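You operate a simulated robot arm through the tools that you are given. There is no shell and no other tool.

You run a simulated two-armed robot. Do the job below in one go: nothing can be reset, and whatever is moved stays where it is left.

## Task
Shut the release knob, set the tilt valve to lower, pump into the green, then set it to hold.
Fine: never pump at raise or hold, or with the knob open.

The check looks at the end state, three seconds after you hand in, the way a careful person would. Anything else that was tipped, shoved, dropped, spilled or broken makes it a failure.

## Robot
Two 7-joint arms with two-finger grippers on one trunk that stands fixed in place. Base frame: the origin is at the foot of the trunk, x ahead of it, y to its left, z up. Readings come in cm, degrees, newtons and seconds.
The left shoulder is at [3.6, 16.5, 115.5], the right one opposite. With the tool pointing down near the work surface each hand reaches from about 10 to 70 cm from the base axis, measured 20 degrees to its own side. Payload 2.45 kg a hand.
The TCP of each hand is the grasp point between the finger pads, 2.6 cm short of the fingertips. In the tool frame z runs along the fingers and y along their closing line. The gripper opens to 9.6 cm. The gripper's body begins 6.9 cm behind the TCP.
Orientation is that of the tool frame in the base frame, as [roll, pitch, yaw] about the fixed x, y, z axes, in that order (R = Rz(yaw) Ry(pitch) Rx(roll)). With the fingers straight down and closing along the base's y, the tool's x points along the base's -x, its y along +y and its z along -z.

## Interface
- The arms move only by the tool servo_tool. It takes "left_increments", "right_increments" or both (then of equal length, played together; a hand with none holds still); each is a list of rows, each a list of 7 numbers: the turn, a rotation vector about the base's x, y, z in degrees, then the shift along the base's x, y, z in cm, then the closure in counts, from 0 (fully open) to 255 (shut). In form: [[rx, ry, rz, dx, dy, dz, hand], ...]. A call has 1 to 20 rows; each row shifts and turns the commanded pose from where the row before left it. Each row takes 0.2 s and may step no farther than 5 cm and 8.6 degrees from the row before; otherwise, or with a gripper value out of range, the whole call is refused. A pose out of reach is approached as far as the arm can. The call stops where the force on the tool passes 80 N (or 10 N more than at its start, if that is more) or the arm is blocked; 0.2 s more then pass. The fingers move at their own pace and stop on an object; they squeeze with about 30 N. The grip force told is the motor's: it shows also when the fingers shut on nothing. Time passes only in rows, and 0.2 s behind the last, so rows that do not move let the fingers close. It gives the time, the measured TCP pose, the force on the tool (base axes), the opening and the grip force at its end, in the units of the frame above (readings bear some noise), with the torque about the TCP (base axes, N m) and any sound that the robot's microphone picked up.
- Cameras (640 x 400 px; columns grow to the right, rows downward): "scene" is now at [8.09, 5.43, 162.92]; the picture's right is [0.63, -0.77, 0.00], its down [-0.59, -0.49, -0.64] and it looks along [0.49, 0.41, -0.77] (base axes); focal length 327 px, centre (320, 200). "left" rides on the left gripper at [8.2, -0.3, -9.8] in its tool frame; the picture's right is [0.04, 1.00, 0.00], its down [-0.73, 0.03, -0.68] and it looks along [-0.68, 0.03, 0.73] (tool axes); focal length 256 px, centre (320, 200). "right" rides on the right gripper at [8.2, 0.3, -9.8] in its tool frame; the picture's right is [-0.04, 1.00, 0.00], its down [-0.73, -0.03, -0.68] and it looks along [-0.68, -0.03, 0.73] (tool axes); focal length 256 px, centre (320, 200). There is no depth. A picture from a camera that has moved, and an enlarged one, comes with that camera's place and axes in the base frame and with its lens.
- camera(camera): a new picture of that camera. The clock stands still meanwhile.
- move_column(by): slides the trunk up (or, below 0, down) by that many cm; the arms and the scene camera ride with it, the base frame stays. It gives what a move gives, with no picture.
- aim_head(pan, tilt): turns the head with the scene camera to pan (to the left, within 120 degrees either way) and tilt (down, from -29 to 69), counted from straight ahead of the robot. It gives what a move gives.
- zoom(camera, box): a new picture of the part [left, top, right, bottom] of that camera's present view, enlarged. The clock stands still meanwhile.
- job_done(): hands the job in; it is judged then, once.

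Places have to be worked out from the pictures, the camera data and where the tool is seen. Open the grippers and draw the arms clear of the work before you hand the job in, unless the task says otherwise.

The tools are called after "Request:" as name(argument=value, ...) on one line, values as JSON. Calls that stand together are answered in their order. servo_tool: Moves the arms, as the interface text tells. Its arguments: {"type":"object","properties":{"left_increments":{"type":"array"},"right_increments":{"type":"array"}},"required":[]} The other tools are called the same way: move_column (by) slides the trunk up or down; aim_head (pan, tilt) turns the head that bears the scene camera; camera (camera) takes a picture; zoom (camera, box) takes an enlarged picture of a part of a camera's view; job_done () hands the job in.

At the start:

```text
time_s: 0.0
left_tool_pos: [40.03, 50.72, 117.82]
left_orientation: [-179.8, 0.0, 180.0]
left_contact_force: [-0.7, 0.0, -0.3]
left_wrist_torque: [-0.02, 0.0, 0.0]
left_grip_width: 9.58
left_gripper_force: 0.0
right_tool_pos: [44.95, 5.91, 111.39]
right_orientation: [-180.0, -0.1, -179.9]
right_contact_force: [-0.1, 0.6, -0.1]
right_wrist_torque: [0.01, -0.01, -0.03]
right_grip_width: 9.59
right_gripper_force: 0.0
trunk travel left (down, up): [-32.5, 24.2]
head pan, tilt: [39.4, 49.9]
```

scene: 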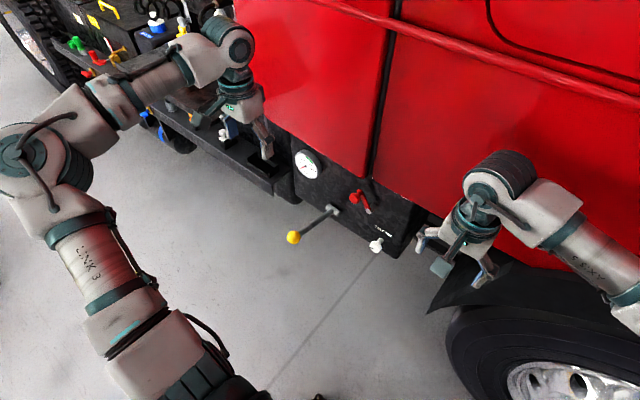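
right: 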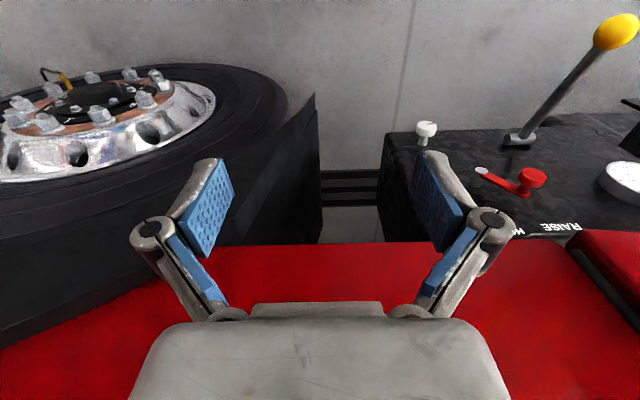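
left: 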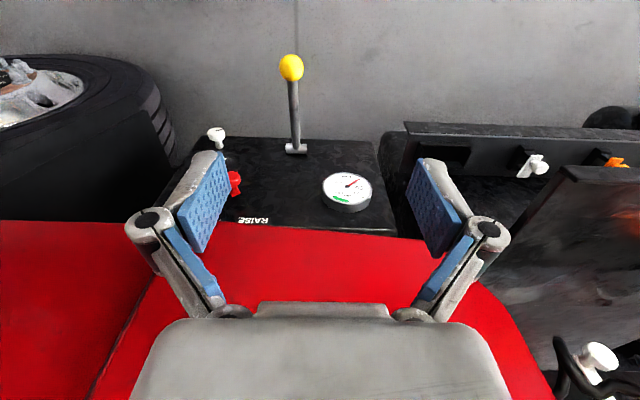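

The pictures show a black pump box under the red cab with a gauge, a red tilt valve, a pump lever with yellow ball and a white release knob. I'll zoom in for detail before moving anything.

Request:
zoom(camera="scene", box=[260, 130, 440, 270])

Request:
zoom(camera="left", box=[160, 30, 420, 250])

Request:
zoom(camera="right", box=[380, 0, 640, 260])

```text
2.86 times, centred on (350, 200) of scene
camera zoom: at [8.09, 5.43, 162.92], right [0.63, -0.77, 0.0], down [-0.59, -0.49, -0.64], along [0.49, 0.41, -0.77], focal length 934 px, centre (234, 200)
```

zoom: 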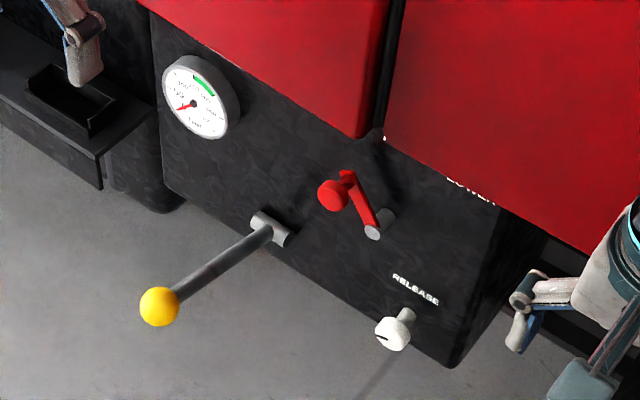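

```text
1.82 times, centred on (290, 140) of left
camera zoom: at [31.79, 50.47, 127.71], right [-0.04, 1.0, 0.0], down [0.73, 0.03, 0.68], along [0.68, 0.03, -0.73], focal length 465 px, centre (374, 309)
```

zoom: 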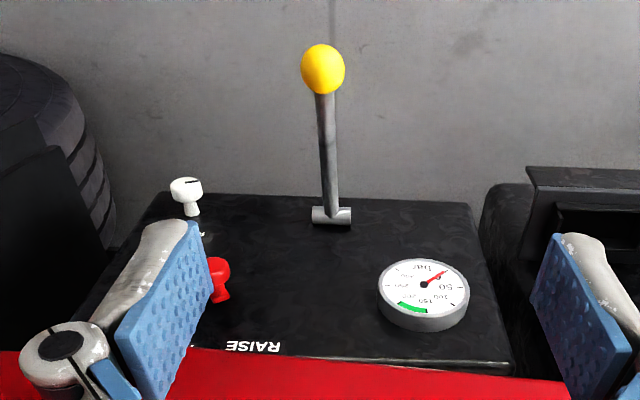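

```text
1.54 times, centred on (510, 130) of right
camera zoom: at [36.67, 6.27, 121.08], right [0.04, 1.0, 0.0], down [0.73, -0.03, 0.68], along [0.68, -0.03, -0.74], focal length 394 px, centre (28, 308)
```

zoom: 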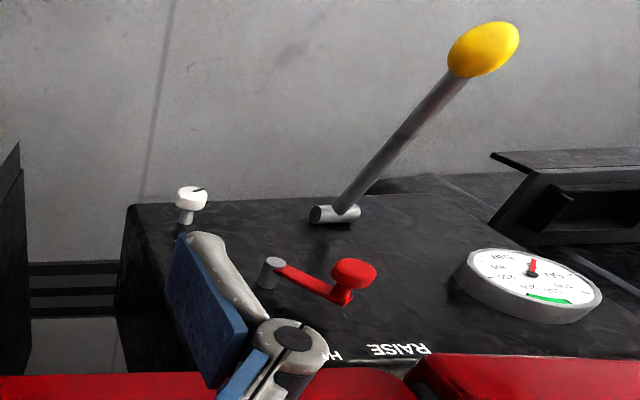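

The panel face seems to sit near x≈66, with the white knob near [62.7, 27, 72], the valve grip near [61, 36, 91] and the lever ball near [45, 46, 80]. I'll zoom in tightly on each item to read their states.

Request:
zoom(camera="scene", box=[355, 215, 405, 260])

Request:
zoom(camera="scene", box=[285, 140, 335, 185])

Request:
zoom(camera="right", box=[460, 140, 600, 245])

Request:
zoom(camera="right", box=[390, 100, 470, 160])

Request:
zoom(camera="left", box=[300, 160, 400, 225])

```text
8.89 times, centred on (380, 238) of scene
camera zoom: at [8.09, 5.43, 162.92], right [0.63, -0.77, 0.0], down [-0.59, -0.49, -0.64], along [0.49, 0.41, -0.77], focal length 2906 px, centre (-213, -133)
```

zoom: 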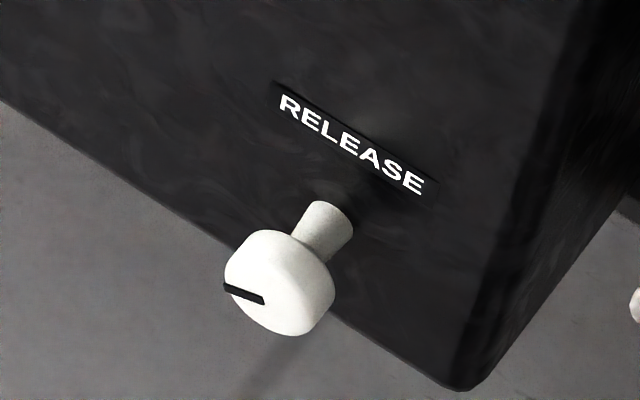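

```text
8.89 times, centred on (310, 162) of scene
camera zoom: at [8.09, 5.43, 162.92], right [0.63, -0.77, 0.0], down [-0.59, -0.49, -0.64], along [0.49, 0.41, -0.77], focal length 2906 px, centre (409, 533)
```

zoom: 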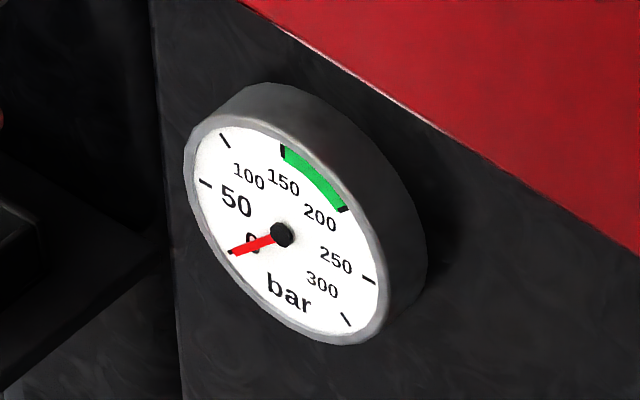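

```text
3.81 times, centred on (530, 192) of right
camera zoom: at [36.67, 6.27, 121.08], right [0.04, 1.0, 0.0], down [0.73, -0.03, 0.68], along [0.68, -0.03, -0.74], focal length 975 px, centre (-480, 229)
```

zoom: 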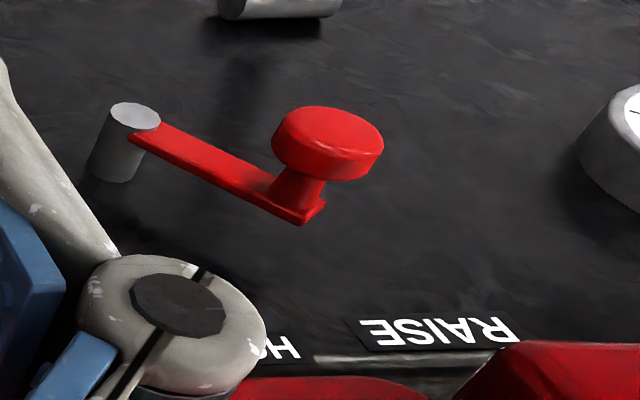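

```text
6.67 times, centred on (430, 130) of right
camera zoom: at [36.67, 6.27, 121.08], right [0.04, 1.0, 0.0], down [0.73, -0.03, 0.68], along [0.68, -0.03, -0.74], focal length 1707 px, centre (-413, 667)
```

zoom: 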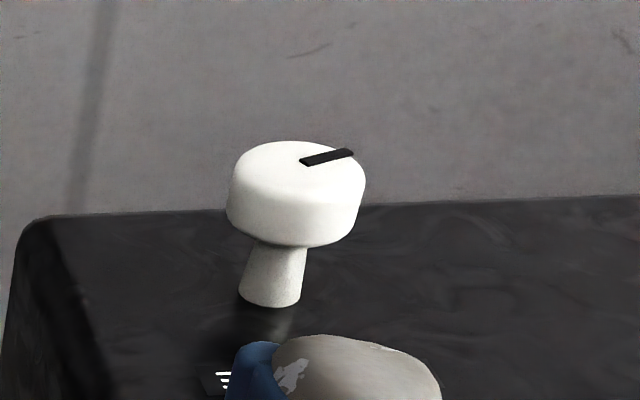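

```text
6.15 times, centred on (350, 192) of left
camera zoom: at [31.79, 50.47, 127.71], right [-0.04, 1.0, 0.0], down [0.73, 0.03, 0.68], along [0.68, 0.03, -0.73], focal length 1575 px, centre (135, 246)
```

zoom: 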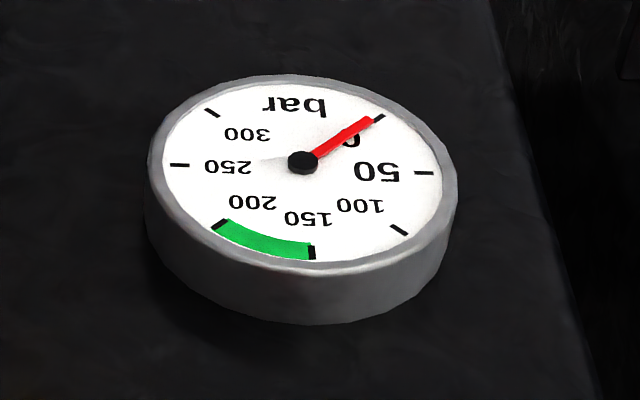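

The gauge reads 0 bar with the green at 150–200. The release knob's mark points left and a little down, and the valve handle points at RAISE. I'll turn the left hand to point forward (+x) while moving it right and down, towards the release knob but short of the panel.

Request:
servo_tool(left_increments=[[0, -7.5, 0, 0.4, -1.9, -1.2, 0], [0, -7.5, 0, 0.4, -1.9, -1.2, 0], [0, -7.5, 0, 0.4, -1.9, -1.2, 0], [0, -7.5, 0, 0.4, -1.9, -1.2, 0], [0, -7.5, 0, 0.4, -1.9, -1.2, 0], [0, -7.5, 0, 0.4, -1.9, -1.2, 0]])

```text
time_s: 1.4
left_tool_pos: [42.11, 38.79, 111.09]
left_orientation: [179.9, 45.3, 179.9]
left_contact_force: [0.7, 0.6, -1.1]
left_wrist_torque: [0.04, 0.0, 0.02]
left_grip_width: 9.6
left_gripper_force: 0.1
right_tool_pos: [44.52, 5.43, 111.58]
right_orientation: [179.9, 0.2, 179.9]
right_contact_force: [0.6, -0.1, 0.4]
right_wrist_torque: [-0.04, -0.02, 0.04]
right_grip_width: 9.61
right_gripper_force: 0.1
trunk travel left (down, up): [-32.5, 24.2]
head pan, tilt: [39.4, 49.9]
```

The hand tracks well at 45° pitch. I continue the second half of the turn, with TCP target about [46, 27.5, 103].

Request:
servo_tool(left_increments=[[0, -7.5, 0, 0.6, -1.9, -1.4, 0], [0, -7.5, 0, 0.6, -1.9, -1.4, 0], [0, -7.5, 0, 0.6, -1.9, -1.4, 0], [0, -7.5, 0, 0.6, -1.9, -1.4, 0], [0, -7.5, 0, 0.6, -1.9, -1.4, 0], [0, -7.5, 0, 0.6, -1.9, -1.4, 0]])

Request:
camera(camera="scene")

Request:
camera(camera="right")

Request:
camera(camera="left")

```text
time_s: 2.8
left_tool_pos: [48.7, 28.96, 102.55]
left_orientation: [-54.3, 89.9, -54.1]
left_contact_force: [-0.4, 0.6, -0.6]
left_wrist_torque: [0.01, 0.02, -0.01]
left_grip_width: 9.59
left_gripper_force: 0.0
left hand out of reach, approached as far as the arm can: row 2, 3, 4
right_tool_pos: [44.66, 5.59, 111.4]
right_orientation: [179.9, 0.0, -179.9]
right_contact_force: [0.2, -0.4, 0.4]
right_wrist_torque: [0.02, 0.02, -0.02]
right_grip_width: 9.6
right_gripper_force: 0.0
trunk travel left (down, up): [-32.5, 24.2]
head pan, tilt: [39.4, 49.9]
```

```text
taken
camera scene: at [8.17, 5.28, 162.92], right [0.63, -0.77, 0.0], down [-0.59, -0.49, -0.64], along [0.49, 0.41, -0.77], focal length 327 px, centre (320, 200)
```

scene: 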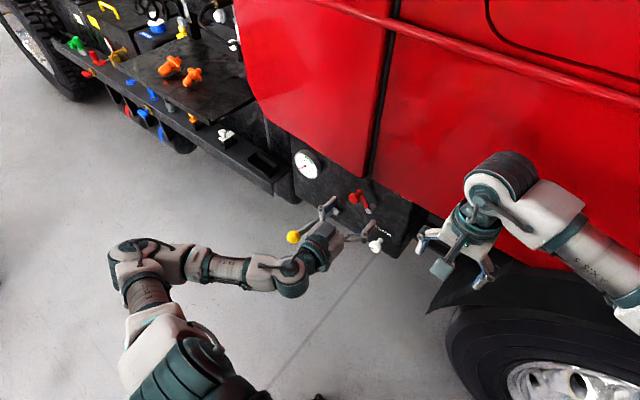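

```text
taken
camera right: at [36.43, 5.98, 121.19], right [0.04, 1.0, 0.0], down [0.73, -0.03, 0.68], along [0.68, -0.03, -0.73], focal length 256 px, centre (320, 200)
```

right: 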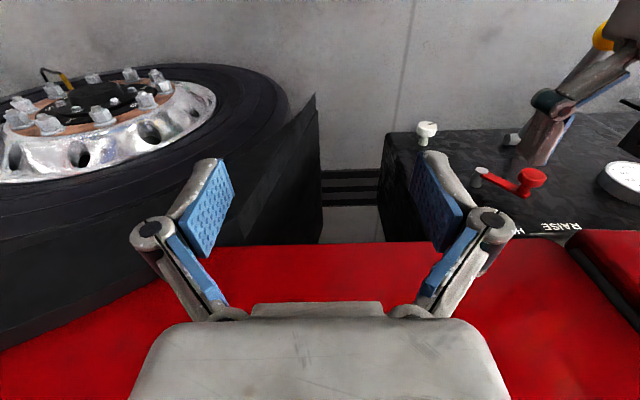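

```text
taken
camera left: at [38.74, 28.66, 94.33], right [0.0, 1.0, -0.04], down [-0.68, 0.03, 0.73], along [0.73, 0.03, 0.68], focal length 256 px, centre (320, 200)
```

left: 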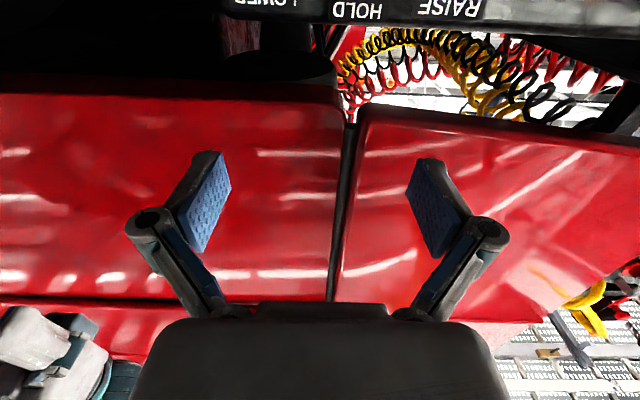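

The left hand now points forward at about [48.7, 29, 102.5], with the lever ball well to its left. I lower it to knob height (z≈72) while staying about 14 cm short of the panel.

Request:
servo_tool(left_increments=[[0, 0, 0, -0.1, -0.2, -3, 0], [0, 0, 0, -0.1, -0.2, -3, 0], [0, 0, 0, -0.1, -0.2, -3, 0], [0, 0, 0, -0.1, -0.2, -3, 0], [0, 0, 0, -0.1, -0.2, -3, 0], [0, 0, 0, -0.1, -0.2, -3, 0], [0, 0, 0, -0.1, -0.2, -3, 0], [0, 0, 0, -0.1, -0.2, -3, 0], [0, 0, 0, -0.1, -0.2, -3, 0], [0, 0, 0, -0.1, -0.1, -3, 0], [0, 0, 0, 0, 0, 0, 0]])

Request:
camera(camera="scene")

Request:
camera(camera="right")

Request:
camera(camera="left")

```text
time_s: 5.2
left_tool_pos: [47.41, 27.21, 72.29]
left_orientation: [-28.4, 89.9, -28.4]
left_contact_force: [1.3, 0.2, 0.0]
left_wrist_torque: [0.03, -0.03, 0.0]
left_grip_width: 9.59
left_gripper_force: 0.0
right_tool_pos: [44.61, 5.66, 111.34]
right_orientation: [179.9, 0.1, -180.0]
right_contact_force: [0.1, 0.9, 0.2]
right_wrist_torque: [0.02, 0.0, -0.01]
right_grip_width: 9.62
right_gripper_force: 0.1
trunk travel left (down, up): [-32.5, 24.2]
head pan, tilt: [39.4, 49.9]
```

```text
taken
camera scene: at [7.98, 5.08, 162.94], right [0.63, -0.77, 0.0], down [-0.59, -0.49, -0.64], along [0.5, 0.41, -0.77], focal length 327 px, centre (320, 200)
```

scene: 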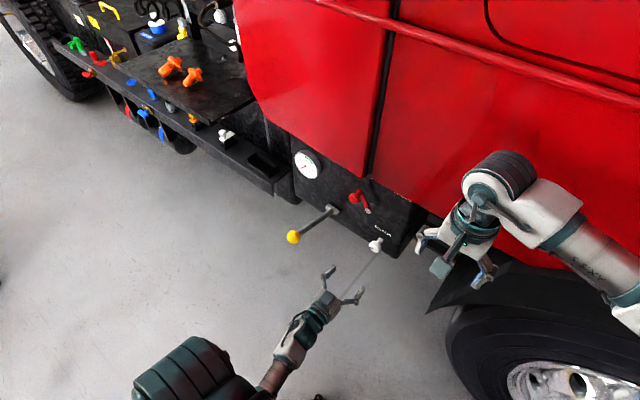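

```text
taken
camera right: at [36.33, 6.03, 121.22], right [0.04, 1.0, 0.0], down [0.73, -0.03, 0.68], along [0.68, -0.03, -0.73], focal length 256 px, centre (320, 200)
```

right: 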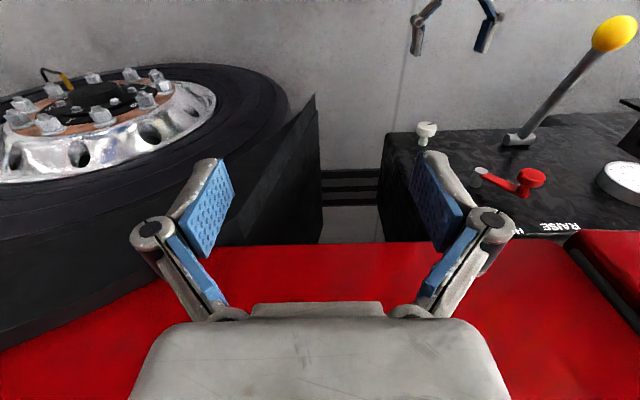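

```text
taken
camera left: at [37.65, 26.84, 64.22], right [0.0, 1.0, -0.04], down [-0.68, 0.03, 0.73], along [0.73, 0.03, 0.68], focal length 256 px, centre (320, 200)
```

left: 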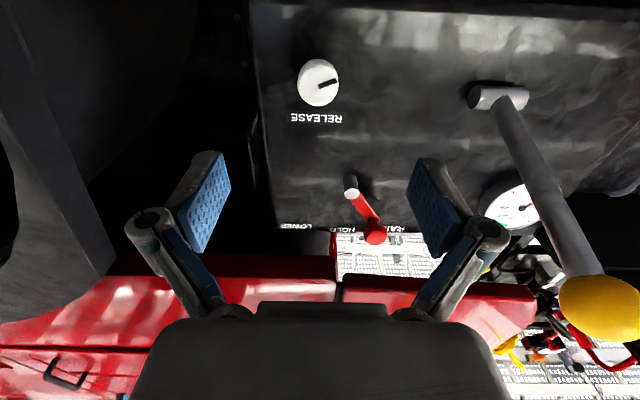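

The left camera now faces the panel and shows the knob dead ahead, at about y≈27.1, z≈72.3. I'll zoom in on the knob and the lever/valve area to refine the estimate.

Request:
zoom(camera="left", box=[250, 40, 390, 130])

Request:
zoom(camera="right", box=[390, 100, 470, 160])

Request:
zoom(camera="scene", box=[280, 210, 430, 310])

```text
4.44 times, centred on (320, 85) of left
camera zoom: at [37.65, 26.84, 64.22], right [0.0, 1.0, -0.04], down [-0.68, 0.03, 0.73], along [0.73, 0.03, 0.68], focal length 1138 px, centre (320, 711)
```

zoom: 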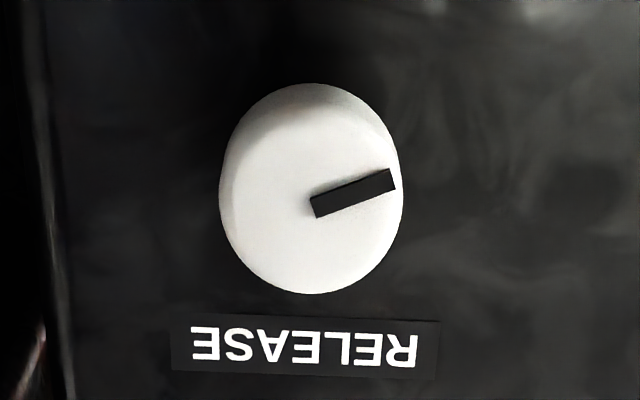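

```text
6.67 times, centred on (430, 130) of right
camera zoom: at [36.33, 6.03, 121.22], right [0.04, 1.0, 0.0], down [0.73, -0.03, 0.68], along [0.68, -0.03, -0.73], focal length 1707 px, centre (-413, 667)
```

zoom: 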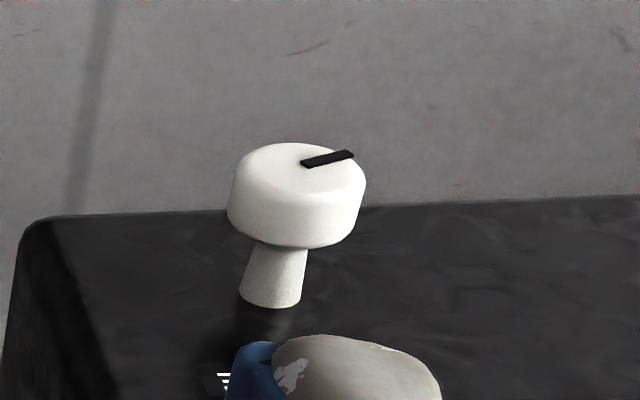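

```text
4.00 times, centred on (355, 260) of scene
camera zoom: at [7.98, 5.08, 162.94], right [0.63, -0.77, 0.0], down [-0.59, -0.49, -0.64], along [0.5, 0.41, -0.77], focal length 1308 px, centre (180, -40)
```

zoom: 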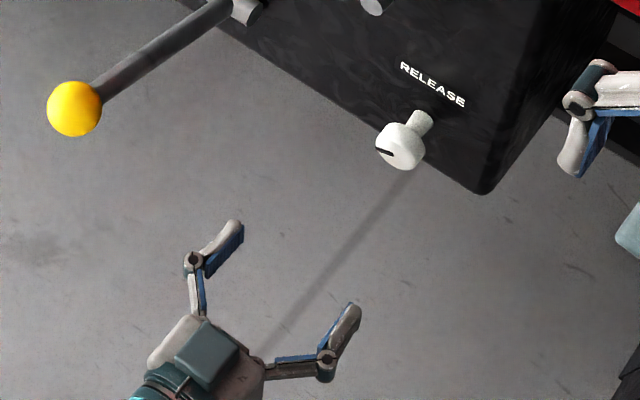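

Knob face comes out at about [62.2, 27.1, 72.1] with the panel at x≈66.6 and a disc diameter near 3.8 cm. I'm lined up, so I advance to x≈60 and check.

Request:
servo_tool(left_increments=[[0, 0, 0, 2.5, 0, 0, 0], [0, 0, 0, 2.5, 0, 0, 0], [0, 0, 0, 2.5, 0, 0, 0], [0, 0, 0, 2.5, 0, 0, 0], [0, 0, 0, 2.3, 0, 0, 0], [0, 0, 0, 0, 0, 0, 0]])

Request:
camera(camera="left")

Request:
zoom(camera="right", box=[360, 30, 520, 150])

Request:
camera(camera="scene")

```text
time_s: 6.6
left_tool_pos: [60.0, 27.25, 72.4]
left_orientation: [-12.9, 89.9, -12.7]
left_contact_force: [0.1, 0.3, -0.2]
left_wrist_torque: [-0.02, 0.0, 0.01]
left_grip_width: 9.62
left_gripper_force: 0.0
right_tool_pos: [44.54, 5.51, 111.56]
right_orientation: [179.8, 0.0, -180.0]
right_contact_force: [0.4, -0.4, 0.0]
right_wrist_torque: [0.0, 0.0, -0.01]
right_grip_width: 9.61
right_gripper_force: 0.0
trunk travel left (down, up): [-32.5, 24.2]
head pan, tilt: [39.4, 49.9]
```

```text
taken
camera left: at [50.08, 26.87, 64.23], right [0.0, 1.0, -0.04], down [-0.68, 0.03, 0.73], along [0.73, 0.03, 0.68], focal length 256 px, centre (320, 200)
```

left: 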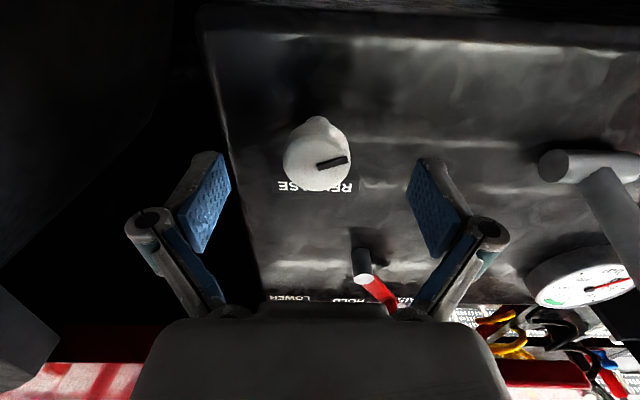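

```text
3.33 times, centred on (440, 90) of right
camera zoom: at [36.32, 6.02, 121.23], right [0.04, 1.0, 0.0], down [0.73, -0.03, 0.68], along [0.68, -0.03, -0.73], focal length 853 px, centre (-80, 567)
```

zoom: 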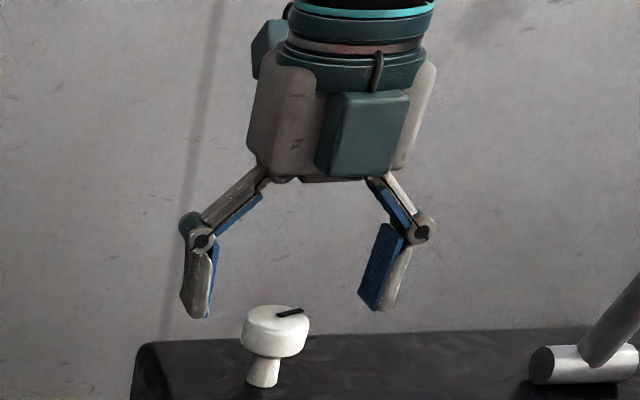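

```text
taken
camera scene: at [8.06, 5.1, 162.94], right [0.63, -0.77, 0.0], down [-0.59, -0.49, -0.64], along [0.5, 0.41, -0.77], focal length 327 px, centre (320, 200)
```

scene: 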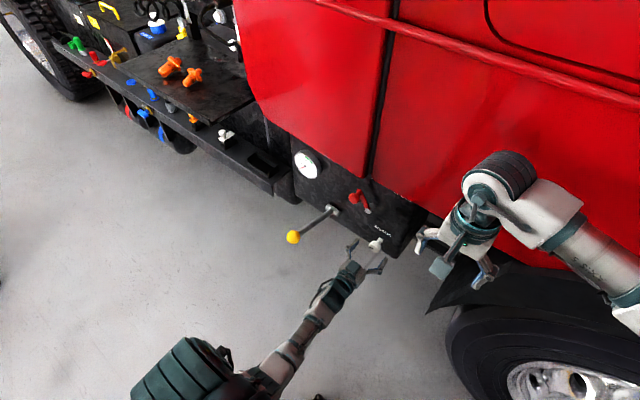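

Alignment is good: the knob sits about 0.2 cm to −y of the grasp axis. I advance to x≈62.3 and close on the disc.

Request:
servo_tool(left_increments=[[0, 0, 0, 1.2, -0.1, 0, 0], [0, 0, 0, 1.1, -0.05, -0.1, 0], [0, 0, 0, 0, 0, 0, 0], [0, 0, 0, 0, 0, 0, 120], [0, 0, 0, 0, 0, 0, 255], [0, 0, 0, 0, 0, 0, 255], [0, 0, 0, 0, 0, 0, 255], [0, 0, 0, 0, 0, 0, 255]])

Request:
camera(camera="left")

Request:
zoom(camera="right", box=[360, 30, 520, 150])

```text
time_s: 8.4
left_tool_pos: [62.22, 26.9, 72.46]
left_orientation: [-14.1, 89.9, -14.0]
left_contact_force: [-2.6, -4.4, -1.2]
left_wrist_torque: [-0.03, -0.3, -0.11]
left_grip_width: 3.63
left_gripper_force: 45.0
right_tool_pos: [44.58, 5.66, 111.4]
right_orientation: [180.0, 0.0, 180.0]
right_contact_force: [-0.3, 0.2, 0.9]
right_wrist_torque: [0.05, -0.03, 0.0]
right_grip_width: 9.6
right_gripper_force: 0.1
trunk travel left (down, up): [-32.5, 24.2]
head pan, tilt: [39.4, 49.9]
```

```text
taken
camera left: at [52.38, 26.7, 64.28], right [0.0, 1.0, -0.04], down [-0.68, 0.03, 0.73], along [0.73, 0.03, 0.68], focal length 256 px, centre (320, 200)
```

left: 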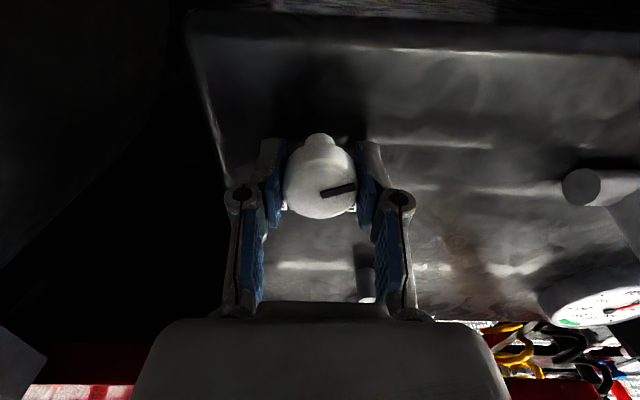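

```text
3.33 times, centred on (440, 90) of right
camera zoom: at [36.35, 5.94, 121.22], right [0.04, 1.0, 0.0], down [0.73, -0.03, 0.68], along [0.68, -0.03, -0.73], focal length 853 px, centre (-80, 567)
```

zoom: 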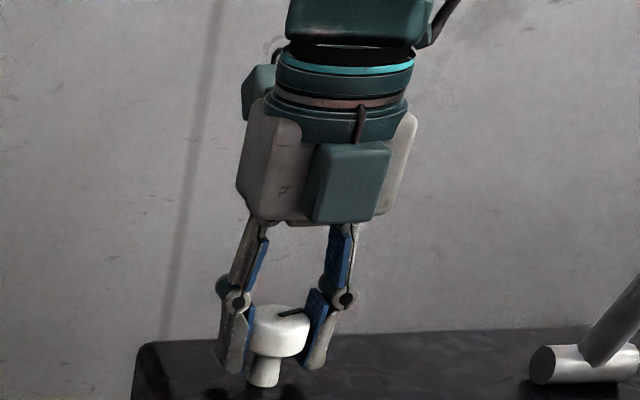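

The knob is gripped (3.63 cm wide). I turn clockwise as seen facing the panel (+rx), 24° first, watching torque and the mark.

Request:
servo_tool(left_increments=[[6, 0, 0, 0, 0, 0, 255], [6, 0, 0, 0, 0, 0, 255], [6, 0, 0, 0, 0, 0, 255], [6, 0, 0, 0, 0, 0, 255]])

Request:
camera(camera="left")

Request:
zoom(camera="right", box=[360, 30, 520, 150])

```text
time_s: 9.4
left_tool_pos: [62.33, 26.92, 72.37]
left_orientation: [89.6, 65.9, 89.7]
left_contact_force: [11.6, -3.5, 0.3]
left_wrist_torque: [0.0, 0.56, 0.26]
left_grip_width: 3.68
left_gripper_force: 44.8
right_tool_pos: [44.73, 5.6, 111.47]
right_orientation: [179.9, 0.0, 179.9]
right_contact_force: [-0.4, -0.4, 0.6]
right_wrist_torque: [0.02, 0.05, -0.03]
right_grip_width: 9.59
right_gripper_force: 0.1
trunk travel left (down, up): [-32.5, 24.2]
head pan, tilt: [39.4, 49.9]
```

```text
taken
camera left: at [52.38, 30.09, 64.84], right [0.0, 0.93, 0.37], down [-0.68, -0.27, 0.68], along [0.73, -0.25, 0.63], focal length 256 px, centre (320, 200)
```

left: 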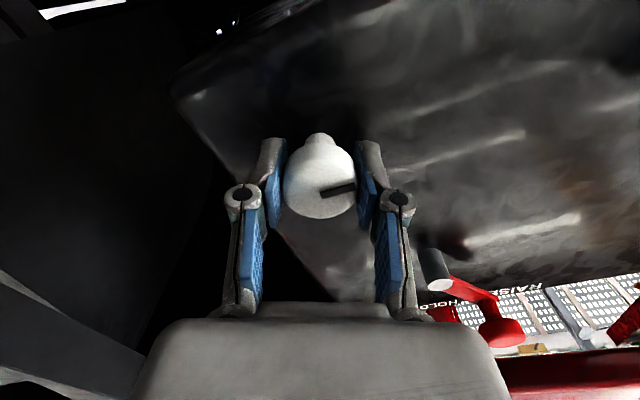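

```text
3.33 times, centred on (440, 90) of right
camera zoom: at [36.49, 5.93, 121.18], right [0.04, 1.0, 0.0], down [0.73, -0.03, 0.68], along [0.68, -0.03, -0.73], focal length 853 px, centre (-80, 567)
```

zoom: 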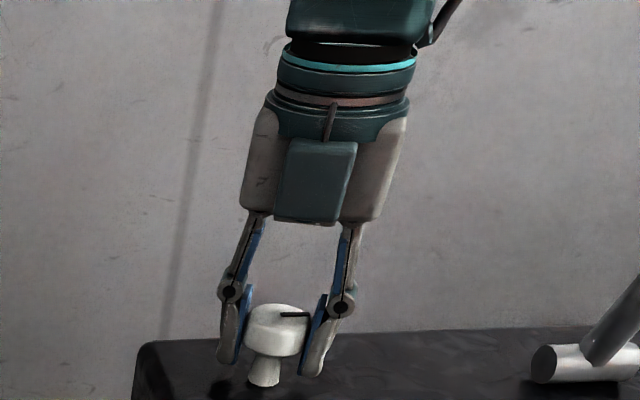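

The mark turned with the gripper with no resisting torque; the knob rotates freely clockwise. The slight +x pull suggests it threads inward. I continue in steps, giving the hand a hair of inward drift.

Request:
servo_tool(left_increments=[[7, 0, 0, 0.05, 0, 0, 255], [7, 0, 0, 0.05, 0, 0, 255], [7, 0, 0, 0.05, 0, 0, 255], [7, 0, 0, 0.05, 0, 0, 255]])

Request:
camera(camera="left")

Request:
zoom(camera="right", box=[360, 30, 520, 150])

```text
time_s: 10.4
left_tool_pos: [62.17, 27.0, 72.39]
left_orientation: [89.8, 37.8, 89.7]
left_contact_force: [-0.7, -0.4, 4.9]
left_wrist_torque: [0.03, -0.02, -0.01]
left_grip_width: 3.65
left_gripper_force: 45.3
right_tool_pos: [44.54, 5.54, 111.53]
right_orientation: [179.9, 0.1, -179.9]
right_contact_force: [0.0, 0.2, 0.3]
right_wrist_torque: [-0.03, 0.04, 0.01]
right_grip_width: 9.6
right_gripper_force: 0.1
trunk travel left (down, up): [-32.5, 24.2]
head pan, tilt: [39.4, 49.9]
```

```text
taken
camera left: at [52.38, 33.32, 67.16], right [0.0, 0.65, 0.76], down [-0.68, -0.56, 0.47], along [0.73, -0.52, 0.44], focal length 256 px, centre (320, 200)
```

left: 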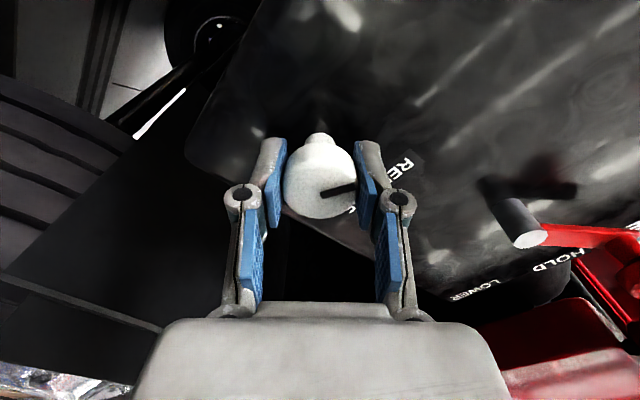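

```text
3.33 times, centred on (440, 90) of right
camera zoom: at [36.29, 5.96, 121.24], right [0.04, 1.0, 0.0], down [0.73, -0.03, 0.68], along [0.68, -0.03, -0.73], focal length 853 px, centre (-80, 567)
```

zoom: 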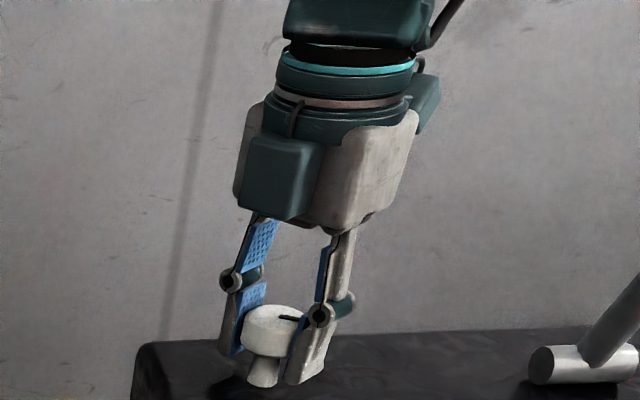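

52° turned so far, still with low torque and the mark following the fingers. I continue clockwise in further steps.

Request:
servo_tool(left_increments=[[7, 0, 0, 0, 0, 0, 255], [7, 0, 0, 0, 0, 0, 255], [7, 0, 0, 0, 0, 0, 255], [7, 0, 0, 0, 0, 0, 255]])

Request:
camera(camera="left")

Request:
zoom(camera="right", box=[360, 30, 520, 150])

```text
time_s: 11.4
left_tool_pos: [62.24, 27.02, 72.45]
left_orientation: [90.0, 9.9, 90.0]
left_contact_force: [-9.6, 1.2, 5.2]
left_wrist_torque: [0.0, -0.17, -0.15]
left_grip_width: 3.66
left_gripper_force: 44.8
right_tool_pos: [44.5, 5.51, 111.4]
right_orientation: [179.9, 0.1, 180.0]
right_contact_force: [-0.1, -0.3, -0.3]
right_wrist_torque: [0.01, 0.0, 0.0]
right_grip_width: 9.59
right_gripper_force: 0.1
trunk travel left (down, up): [-32.5, 24.2]
head pan, tilt: [39.4, 49.9]
```

```text
taken
camera left: at [52.38, 35.09, 70.73], right [0.0, 0.21, 0.98], down [-0.68, -0.72, 0.15], along [0.73, -0.67, 0.15], focal length 256 px, centre (320, 200)
```

left: 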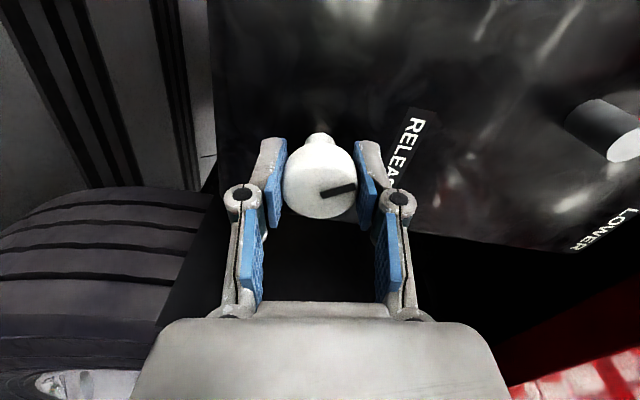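

```text
3.33 times, centred on (440, 90) of right
camera zoom: at [36.23, 6.02, 121.25], right [0.04, 1.0, 0.0], down [0.73, -0.03, 0.68], along [0.68, -0.03, -0.73], focal length 853 px, centre (-80, 567)
```

zoom: 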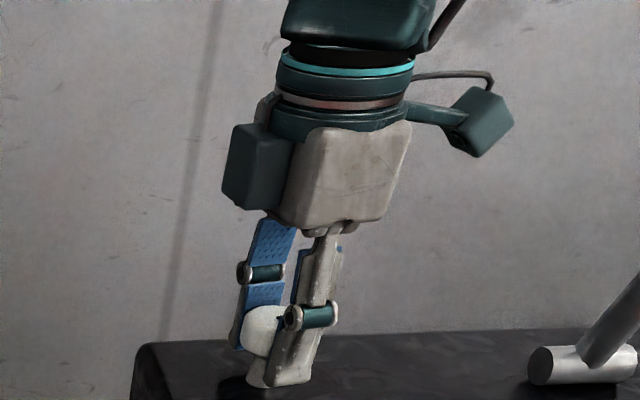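

80° turned; x-force shows small ±10 N wobble only, still no torque about x. I continue in smaller steps, looking for a stop.

Request:
servo_tool(left_increments=[[6, 0, 0, 0, 0, 0, 255], [6, 0, 0, 0, 0, 0, 255], [6, 0, 0, 0, 0, 0, 255]])

Request:
camera(camera="left")

```text
time_s: 12.2
left_tool_pos: [62.24, 27.09, 72.47]
left_orientation: [90.0, -8.0, 89.9]
left_contact_force: [-7.9, 1.3, 3.5]
left_wrist_torque: [0.0, -0.01, 0.13]
left_grip_width: 3.65
left_gripper_force: 45.2
right_tool_pos: [44.53, 5.64, 111.43]
right_orientation: [179.9, 0.1, 180.0]
right_contact_force: [0.2, 0.4, -0.5]
right_wrist_torque: [0.03, 0.0, 0.02]
right_grip_width: 9.61
right_gripper_force: 0.0
trunk travel left (down, up): [-32.5, 24.2]
head pan, tilt: [39.4, 49.9]
```

```text
taken
camera left: at [52.39, 35.24, 73.3], right [0.0, -0.1, 0.99], down [-0.68, -0.73, -0.07], along [0.73, -0.68, -0.07], focal length 256 px, centre (320, 200)
```

left: 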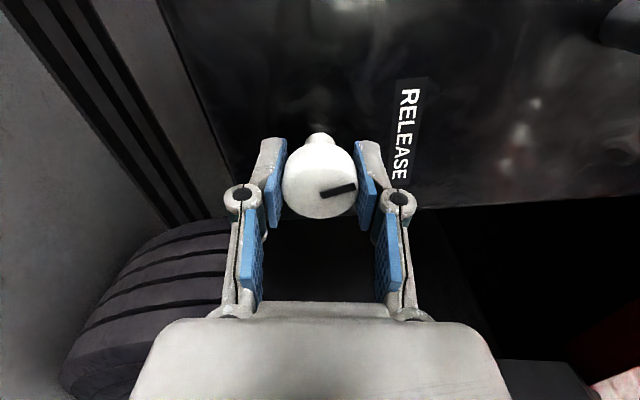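

At 98° it still follows the fingers with no stop. I keep turning.

Request:
servo_tool(left_increments=[[6, 0, 0, 0, 0, 0, 255], [6, 0, 0, 0, 0, 0, 255], [6, 0, 0, 0, 0, 0, 255]])

Request:
camera(camera="left")

```text
time_s: 13.0
left_tool_pos: [62.32, 26.95, 72.45]
left_orientation: [89.9, -26.0, 89.8]
left_contact_force: [-10.1, 2.7, 6.0]
left_wrist_torque: [-0.53, -0.02, 0.09]
left_grip_width: 3.65
left_gripper_force: 44.9
right_tool_pos: [44.45, 5.71, 111.56]
right_orientation: [179.9, 0.1, -179.9]
right_contact_force: [-0.2, -0.3, 0.4]
right_wrist_torque: [0.0, -0.02, 0.01]
right_grip_width: 9.61
right_gripper_force: 0.2
trunk travel left (down, up): [-32.5, 24.2]
head pan, tilt: [39.4, 49.9]
```

```text
taken
camera left: at [52.41, 34.55, 75.75], right [0.0, -0.4, 0.92], down [-0.68, -0.67, -0.3], along [0.73, -0.62, -0.27], focal length 256 px, centre (320, 200)
```

left: 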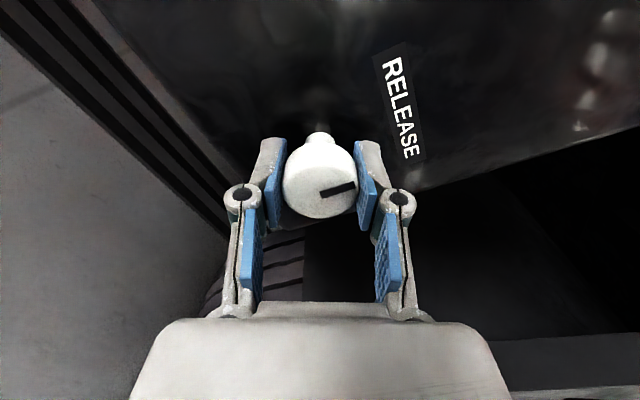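

A reaction torque of −0.53 N·m has now appeared, which suggests the shut stop. I push a little more to see whether the torque rises and the mark stops following.

Request:
servo_tool(left_increments=[[5, 0, 0, 0, 0, 0, 255], [5, 0, 0, 0, 0, 0, 255], [0, 0, 0, 0, 0, 0, 255]])

Request:
zoom(camera="left", box=[220, 100, 420, 240])

```text
time_s: 13.8
left_tool_pos: [62.37, 26.88, 72.39]
left_orientation: [89.9, -36.1, 89.8]
left_contact_force: [-4.2, -1.6, 1.4]
left_wrist_torque: [-0.58, 0.04, -0.05]
left_grip_width: 3.66
left_gripper_force: 45.2
right_tool_pos: [44.61, 5.7, 111.51]
right_orientation: [179.9, 0.1, -180.0]
right_contact_force: [-0.1, 0.0, 0.5]
right_wrist_torque: [-0.01, -0.03, 0.01]
right_grip_width: 9.59
right_gripper_force: 0.1
trunk travel left (down, up): [-32.5, 24.2]
head pan, tilt: [39.4, 49.9]
```

```text
2.86 times, centred on (320, 170) of left
camera zoom: at [52.49, 33.77, 76.94], right [0.0, -0.56, 0.83], down [-0.68, -0.61, -0.41], along [0.73, -0.57, -0.38], focal length 731 px, centre (320, 286)
```

zoom: 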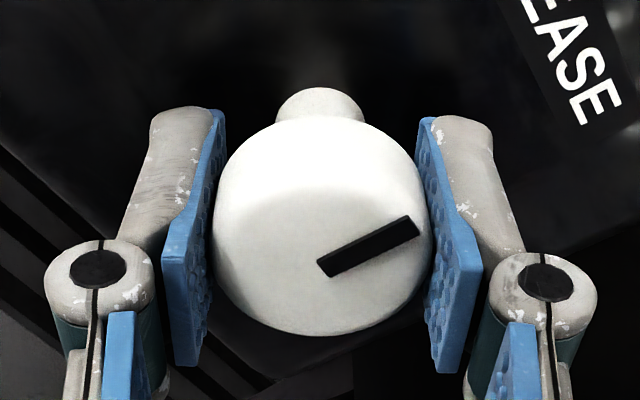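

The mark slipped relative to the fingers and torque saturated at −0.58 N·m, so the knob is hard against its shut stop with the mark straight up. I open the fingers and back straight out.

Request:
servo_tool(left_increments=[[0, 0, 0, 0, 0, 0, 0], [0, 0, 0, 0, 0, 0, 0], [0, 0, 0, 0, 0, 0, 0], [0, 0, 0, -2, 0, 0, 0], [0, 0, 0, -3, 0, 0, 0], [0, 0, 0, -3, 0, 0, 0], [0, 0, 0, -3, 0, 0, 0], [0, 0, 0, -3, 0, 0, 0], [0, 0, 0, 0, 0, 0, 0]])

Request:
zoom(camera="right", box=[390, 100, 470, 160])

Request:
camera(camera="scene")

Request:
camera(camera="left")

```text
time_s: 15.8
left_tool_pos: [48.48, 26.92, 72.54]
left_orientation: [90.1, -35.9, 89.8]
left_contact_force: [-1.0, 0.4, -0.4]
left_wrist_torque: [0.01, 0.0, -0.05]
left_grip_width: 9.61
left_gripper_force: 0.0
right_tool_pos: [44.64, 5.7, 111.41]
right_orientation: [179.8, -0.1, -179.9]
right_contact_force: [1.6, 0.0, -0.4]
right_wrist_torque: [0.02, 0.01, 0.0]
right_grip_width: 9.59
right_gripper_force: 0.1
trunk travel left (down, up): [-32.5, 24.2]
head pan, tilt: [39.4, 49.9]
```

```text
6.67 times, centred on (430, 130) of right
camera zoom: at [36.42, 6.01, 121.19], right [0.04, 1.0, 0.0], down [0.73, -0.03, 0.68], along [0.68, -0.03, -0.73], focal length 1707 px, centre (-413, 667)
```

zoom: 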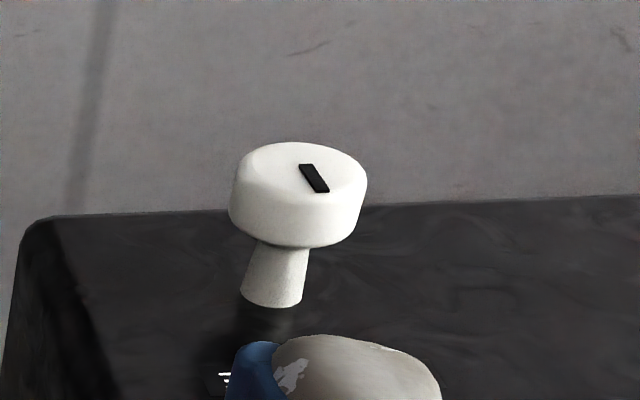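

```text
taken
camera scene: at [8.07, 5.07, 162.94], right [0.63, -0.77, 0.0], down [-0.59, -0.49, -0.64], along [0.49, 0.41, -0.77], focal length 327 px, centre (320, 200)
```

scene: 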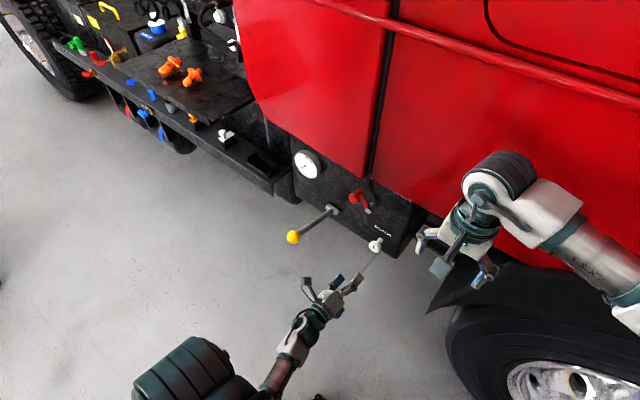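

```text
taken
camera left: at [38.57, 33.79, 77.09], right [0.0, -0.55, 0.83], down [-0.68, -0.61, -0.41], along [0.73, -0.57, -0.38], focal length 256 px, centre (320, 200)
```

left: 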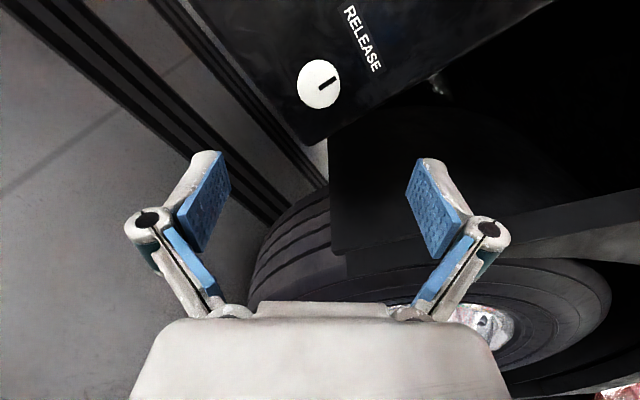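

The knob's mark now points essentially straight up toward the RELEASE label. I'll zoom to confirm its angle precisely before moving on.

Request:
zoom(camera="left", box=[280, 50, 360, 120])

Request:
zoom(camera="scene", box=[335, 180, 415, 260])

```text
5.71 times, centred on (320, 85) of left
camera zoom: at [38.57, 33.79, 77.09], right [0.0, -0.55, 0.83], down [-0.68, -0.61, -0.41], along [0.73, -0.57, -0.38], focal length 1463 px, centre (320, 857)
```

zoom: 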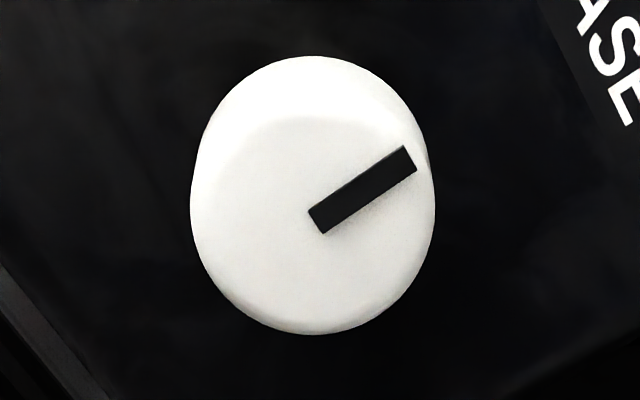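

```text
5.00 times, centred on (375, 220) of scene
camera zoom: at [8.07, 5.07, 162.94], right [0.63, -0.77, 0.0], down [-0.59, -0.49, -0.64], along [0.49, 0.41, -0.77], focal length 1635 px, centre (45, 100)
```

zoom: 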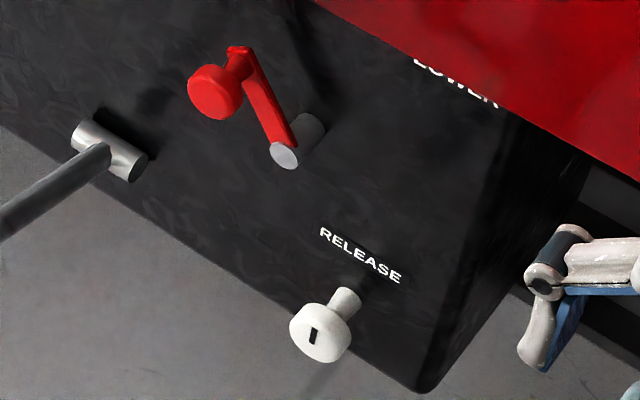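

The mark is vertical within ~3°, against the stop: the knob is shut. Next I rotate the left hand back to −28° (fingers closing along the valve handle's swing direction) while staying at this safe standoff.

Request:
servo_tool(left_increments=[[-8.1, 0, 0, 0, 0, 0, 0], [-8.1, 0, 0, 0, 0, 0, 0], [-8.1, 0, 0, 0, 0, 0, 0], [-8.1, 0, 0, 0, 0, 0, 0], [-8.1, 0, 0, 0, 0, 0, 0], [-8.1, 0, 0, 0, 0, 0, 0], [-8.1, 0, 0, 0, 0, 0, 0], [-8.1, 0, 0, 0, 0, 0, 0], [-8.1, 0, 0, 0, 0, 0, 0], [-8.1, 0, 0, 0, 0, 0, 0], [-8.1, 0, 0, 0, 0, 0, 0], [-8.1, 0, 0, 0, 0, 0, 0], [-8.1, 0, 0, 0, 0, 0, 0], [-8.1, 0, 0, 0, 0, 0, 0], [-8.1, 0, 0, 0, 0, 0, 0], [-8.1, 0, 0, 0, 0, 0, 0], [-8.1, 0, 0, 0, 0, 0, 0], [-8.1, 0, 0, 0, 0, 0, 0], [-8.1, 0, 0, 0, 0, 0, 0]])

Request:
camera(camera="left")

Request:
camera(camera="scene")

```text
time_s: 19.8
left_tool_pos: [48.41, 26.98, 72.45]
left_orientation: [-90.0, 61.8, -89.9]
left_contact_force: [0.2, 1.3, -0.7]
left_wrist_torque: [-0.01, 0.04, 0.03]
left_grip_width: 9.59
left_gripper_force: 0.1
right_tool_pos: [44.6, 5.64, 111.47]
right_orientation: [179.9, 0.0, 179.9]
right_contact_force: [-0.6, -0.5, 0.7]
right_wrist_torque: [0.02, 0.01, 0.02]
right_grip_width: 9.58
right_gripper_force: 0.0
trunk travel left (down, up): [-32.5, 24.2]
head pan, tilt: [39.4, 49.9]
```

```text
taken
camera left: at [38.47, 22.87, 65.39], right [0.0, 0.86, -0.51], down [-0.68, 0.37, 0.63], along [0.73, 0.35, 0.59], focal length 256 px, centre (320, 200)
```

left: 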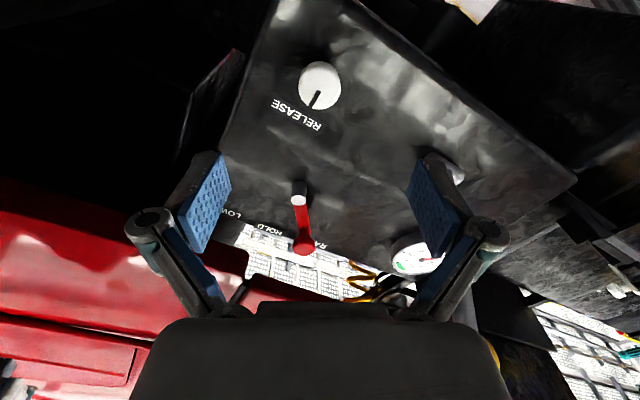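

```text
taken
camera scene: at [8.01, 5.13, 162.94], right [0.63, -0.77, 0.0], down [-0.59, -0.49, -0.64], along [0.5, 0.41, -0.77], focal length 327 px, centre (320, 200)
```

scene: 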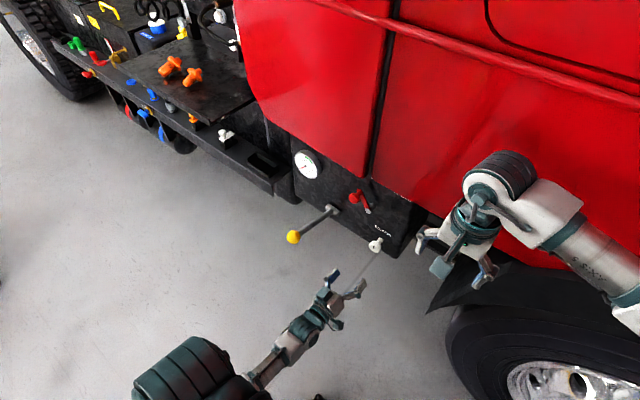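

Triangulating left and right views puts the valve pivot near y≈32.1, z≈86 and the red grip's face near [60.2, 35.7, 91.5], about 33° left of vertical. I raise the hand to line up with it, staying ~10 cm short.

Request:
servo_tool(left_increments=[[0, 0, 0, 0, 0.2, 2.5, 0], [0, 0, 0, 0, 0.2, 2.5, 0], [0, 0, 0, 0, 0.6, 2.5, 0], [0, 0, 0, 0, 0.8, 2.5, 0], [0, 0, 0, 0, 1.2, 2.5, 0], [0, 0, 0, 0, 1.4, 2.5, 0], [0, 0, 0, 0, 2.0, 2.0, 0], [0, 0, 0, 0, 2.3, 2.0, 0], [0, 0, 0, 0, 0, 0, 0]])

Request:
camera(camera="left")

Request:
camera(camera="scene")

Request:
camera(camera="right")

```text
time_s: 21.8
left_tool_pos: [48.18, 35.75, 91.52]
left_orientation: [-90.0, 62.0, -89.9]
left_contact_force: [-0.4, 0.2, -0.9]
left_wrist_torque: [-0.02, -0.03, 0.03]
left_grip_width: 9.6
left_gripper_force: 0.1
right_tool_pos: [44.61, 5.62, 111.39]
right_orientation: [179.8, 0.0, -179.9]
right_contact_force: [-0.3, -0.2, 0.3]
right_wrist_torque: [0.03, 0.0, 0.03]
right_grip_width: 9.62
right_gripper_force: 0.1
trunk travel left (down, up): [-32.5, 24.2]
head pan, tilt: [39.4, 49.9]
```

```text
taken
camera left: at [38.4, 31.77, 84.39], right [0.0, 0.86, -0.5], down [-0.68, 0.37, 0.63], along [0.73, 0.34, 0.59], focal length 256 px, centre (320, 200)
```

left: 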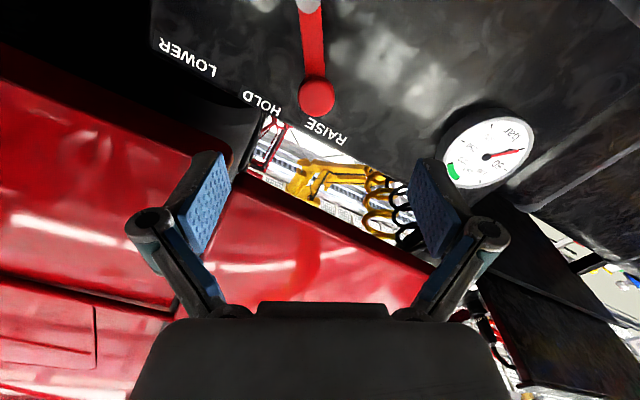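

```text
taken
camera scene: at [8.01, 5.27, 162.93], right [0.63, -0.77, 0.0], down [-0.59, -0.49, -0.64], along [0.5, 0.41, -0.77], focal length 327 px, centre (320, 200)
```

scene: 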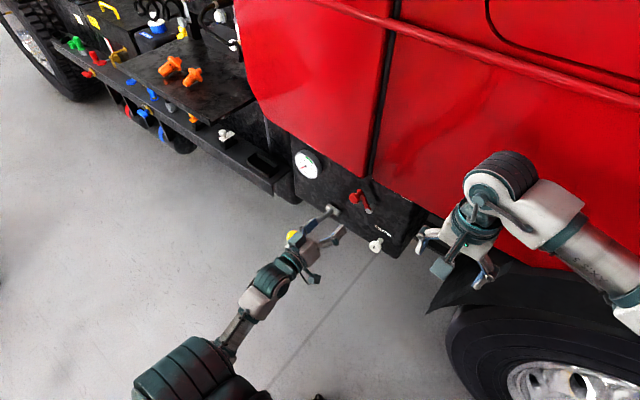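

```text
taken
camera right: at [36.36, 6.03, 121.21], right [0.04, 1.0, 0.0], down [0.73, -0.03, 0.68], along [0.68, -0.03, -0.73], focal length 256 px, centre (320, 200)
```

right: 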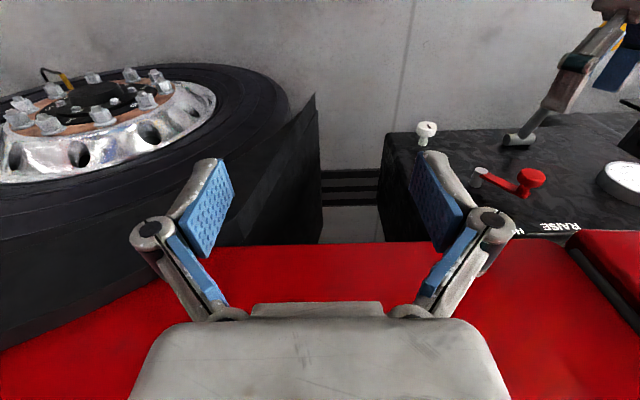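

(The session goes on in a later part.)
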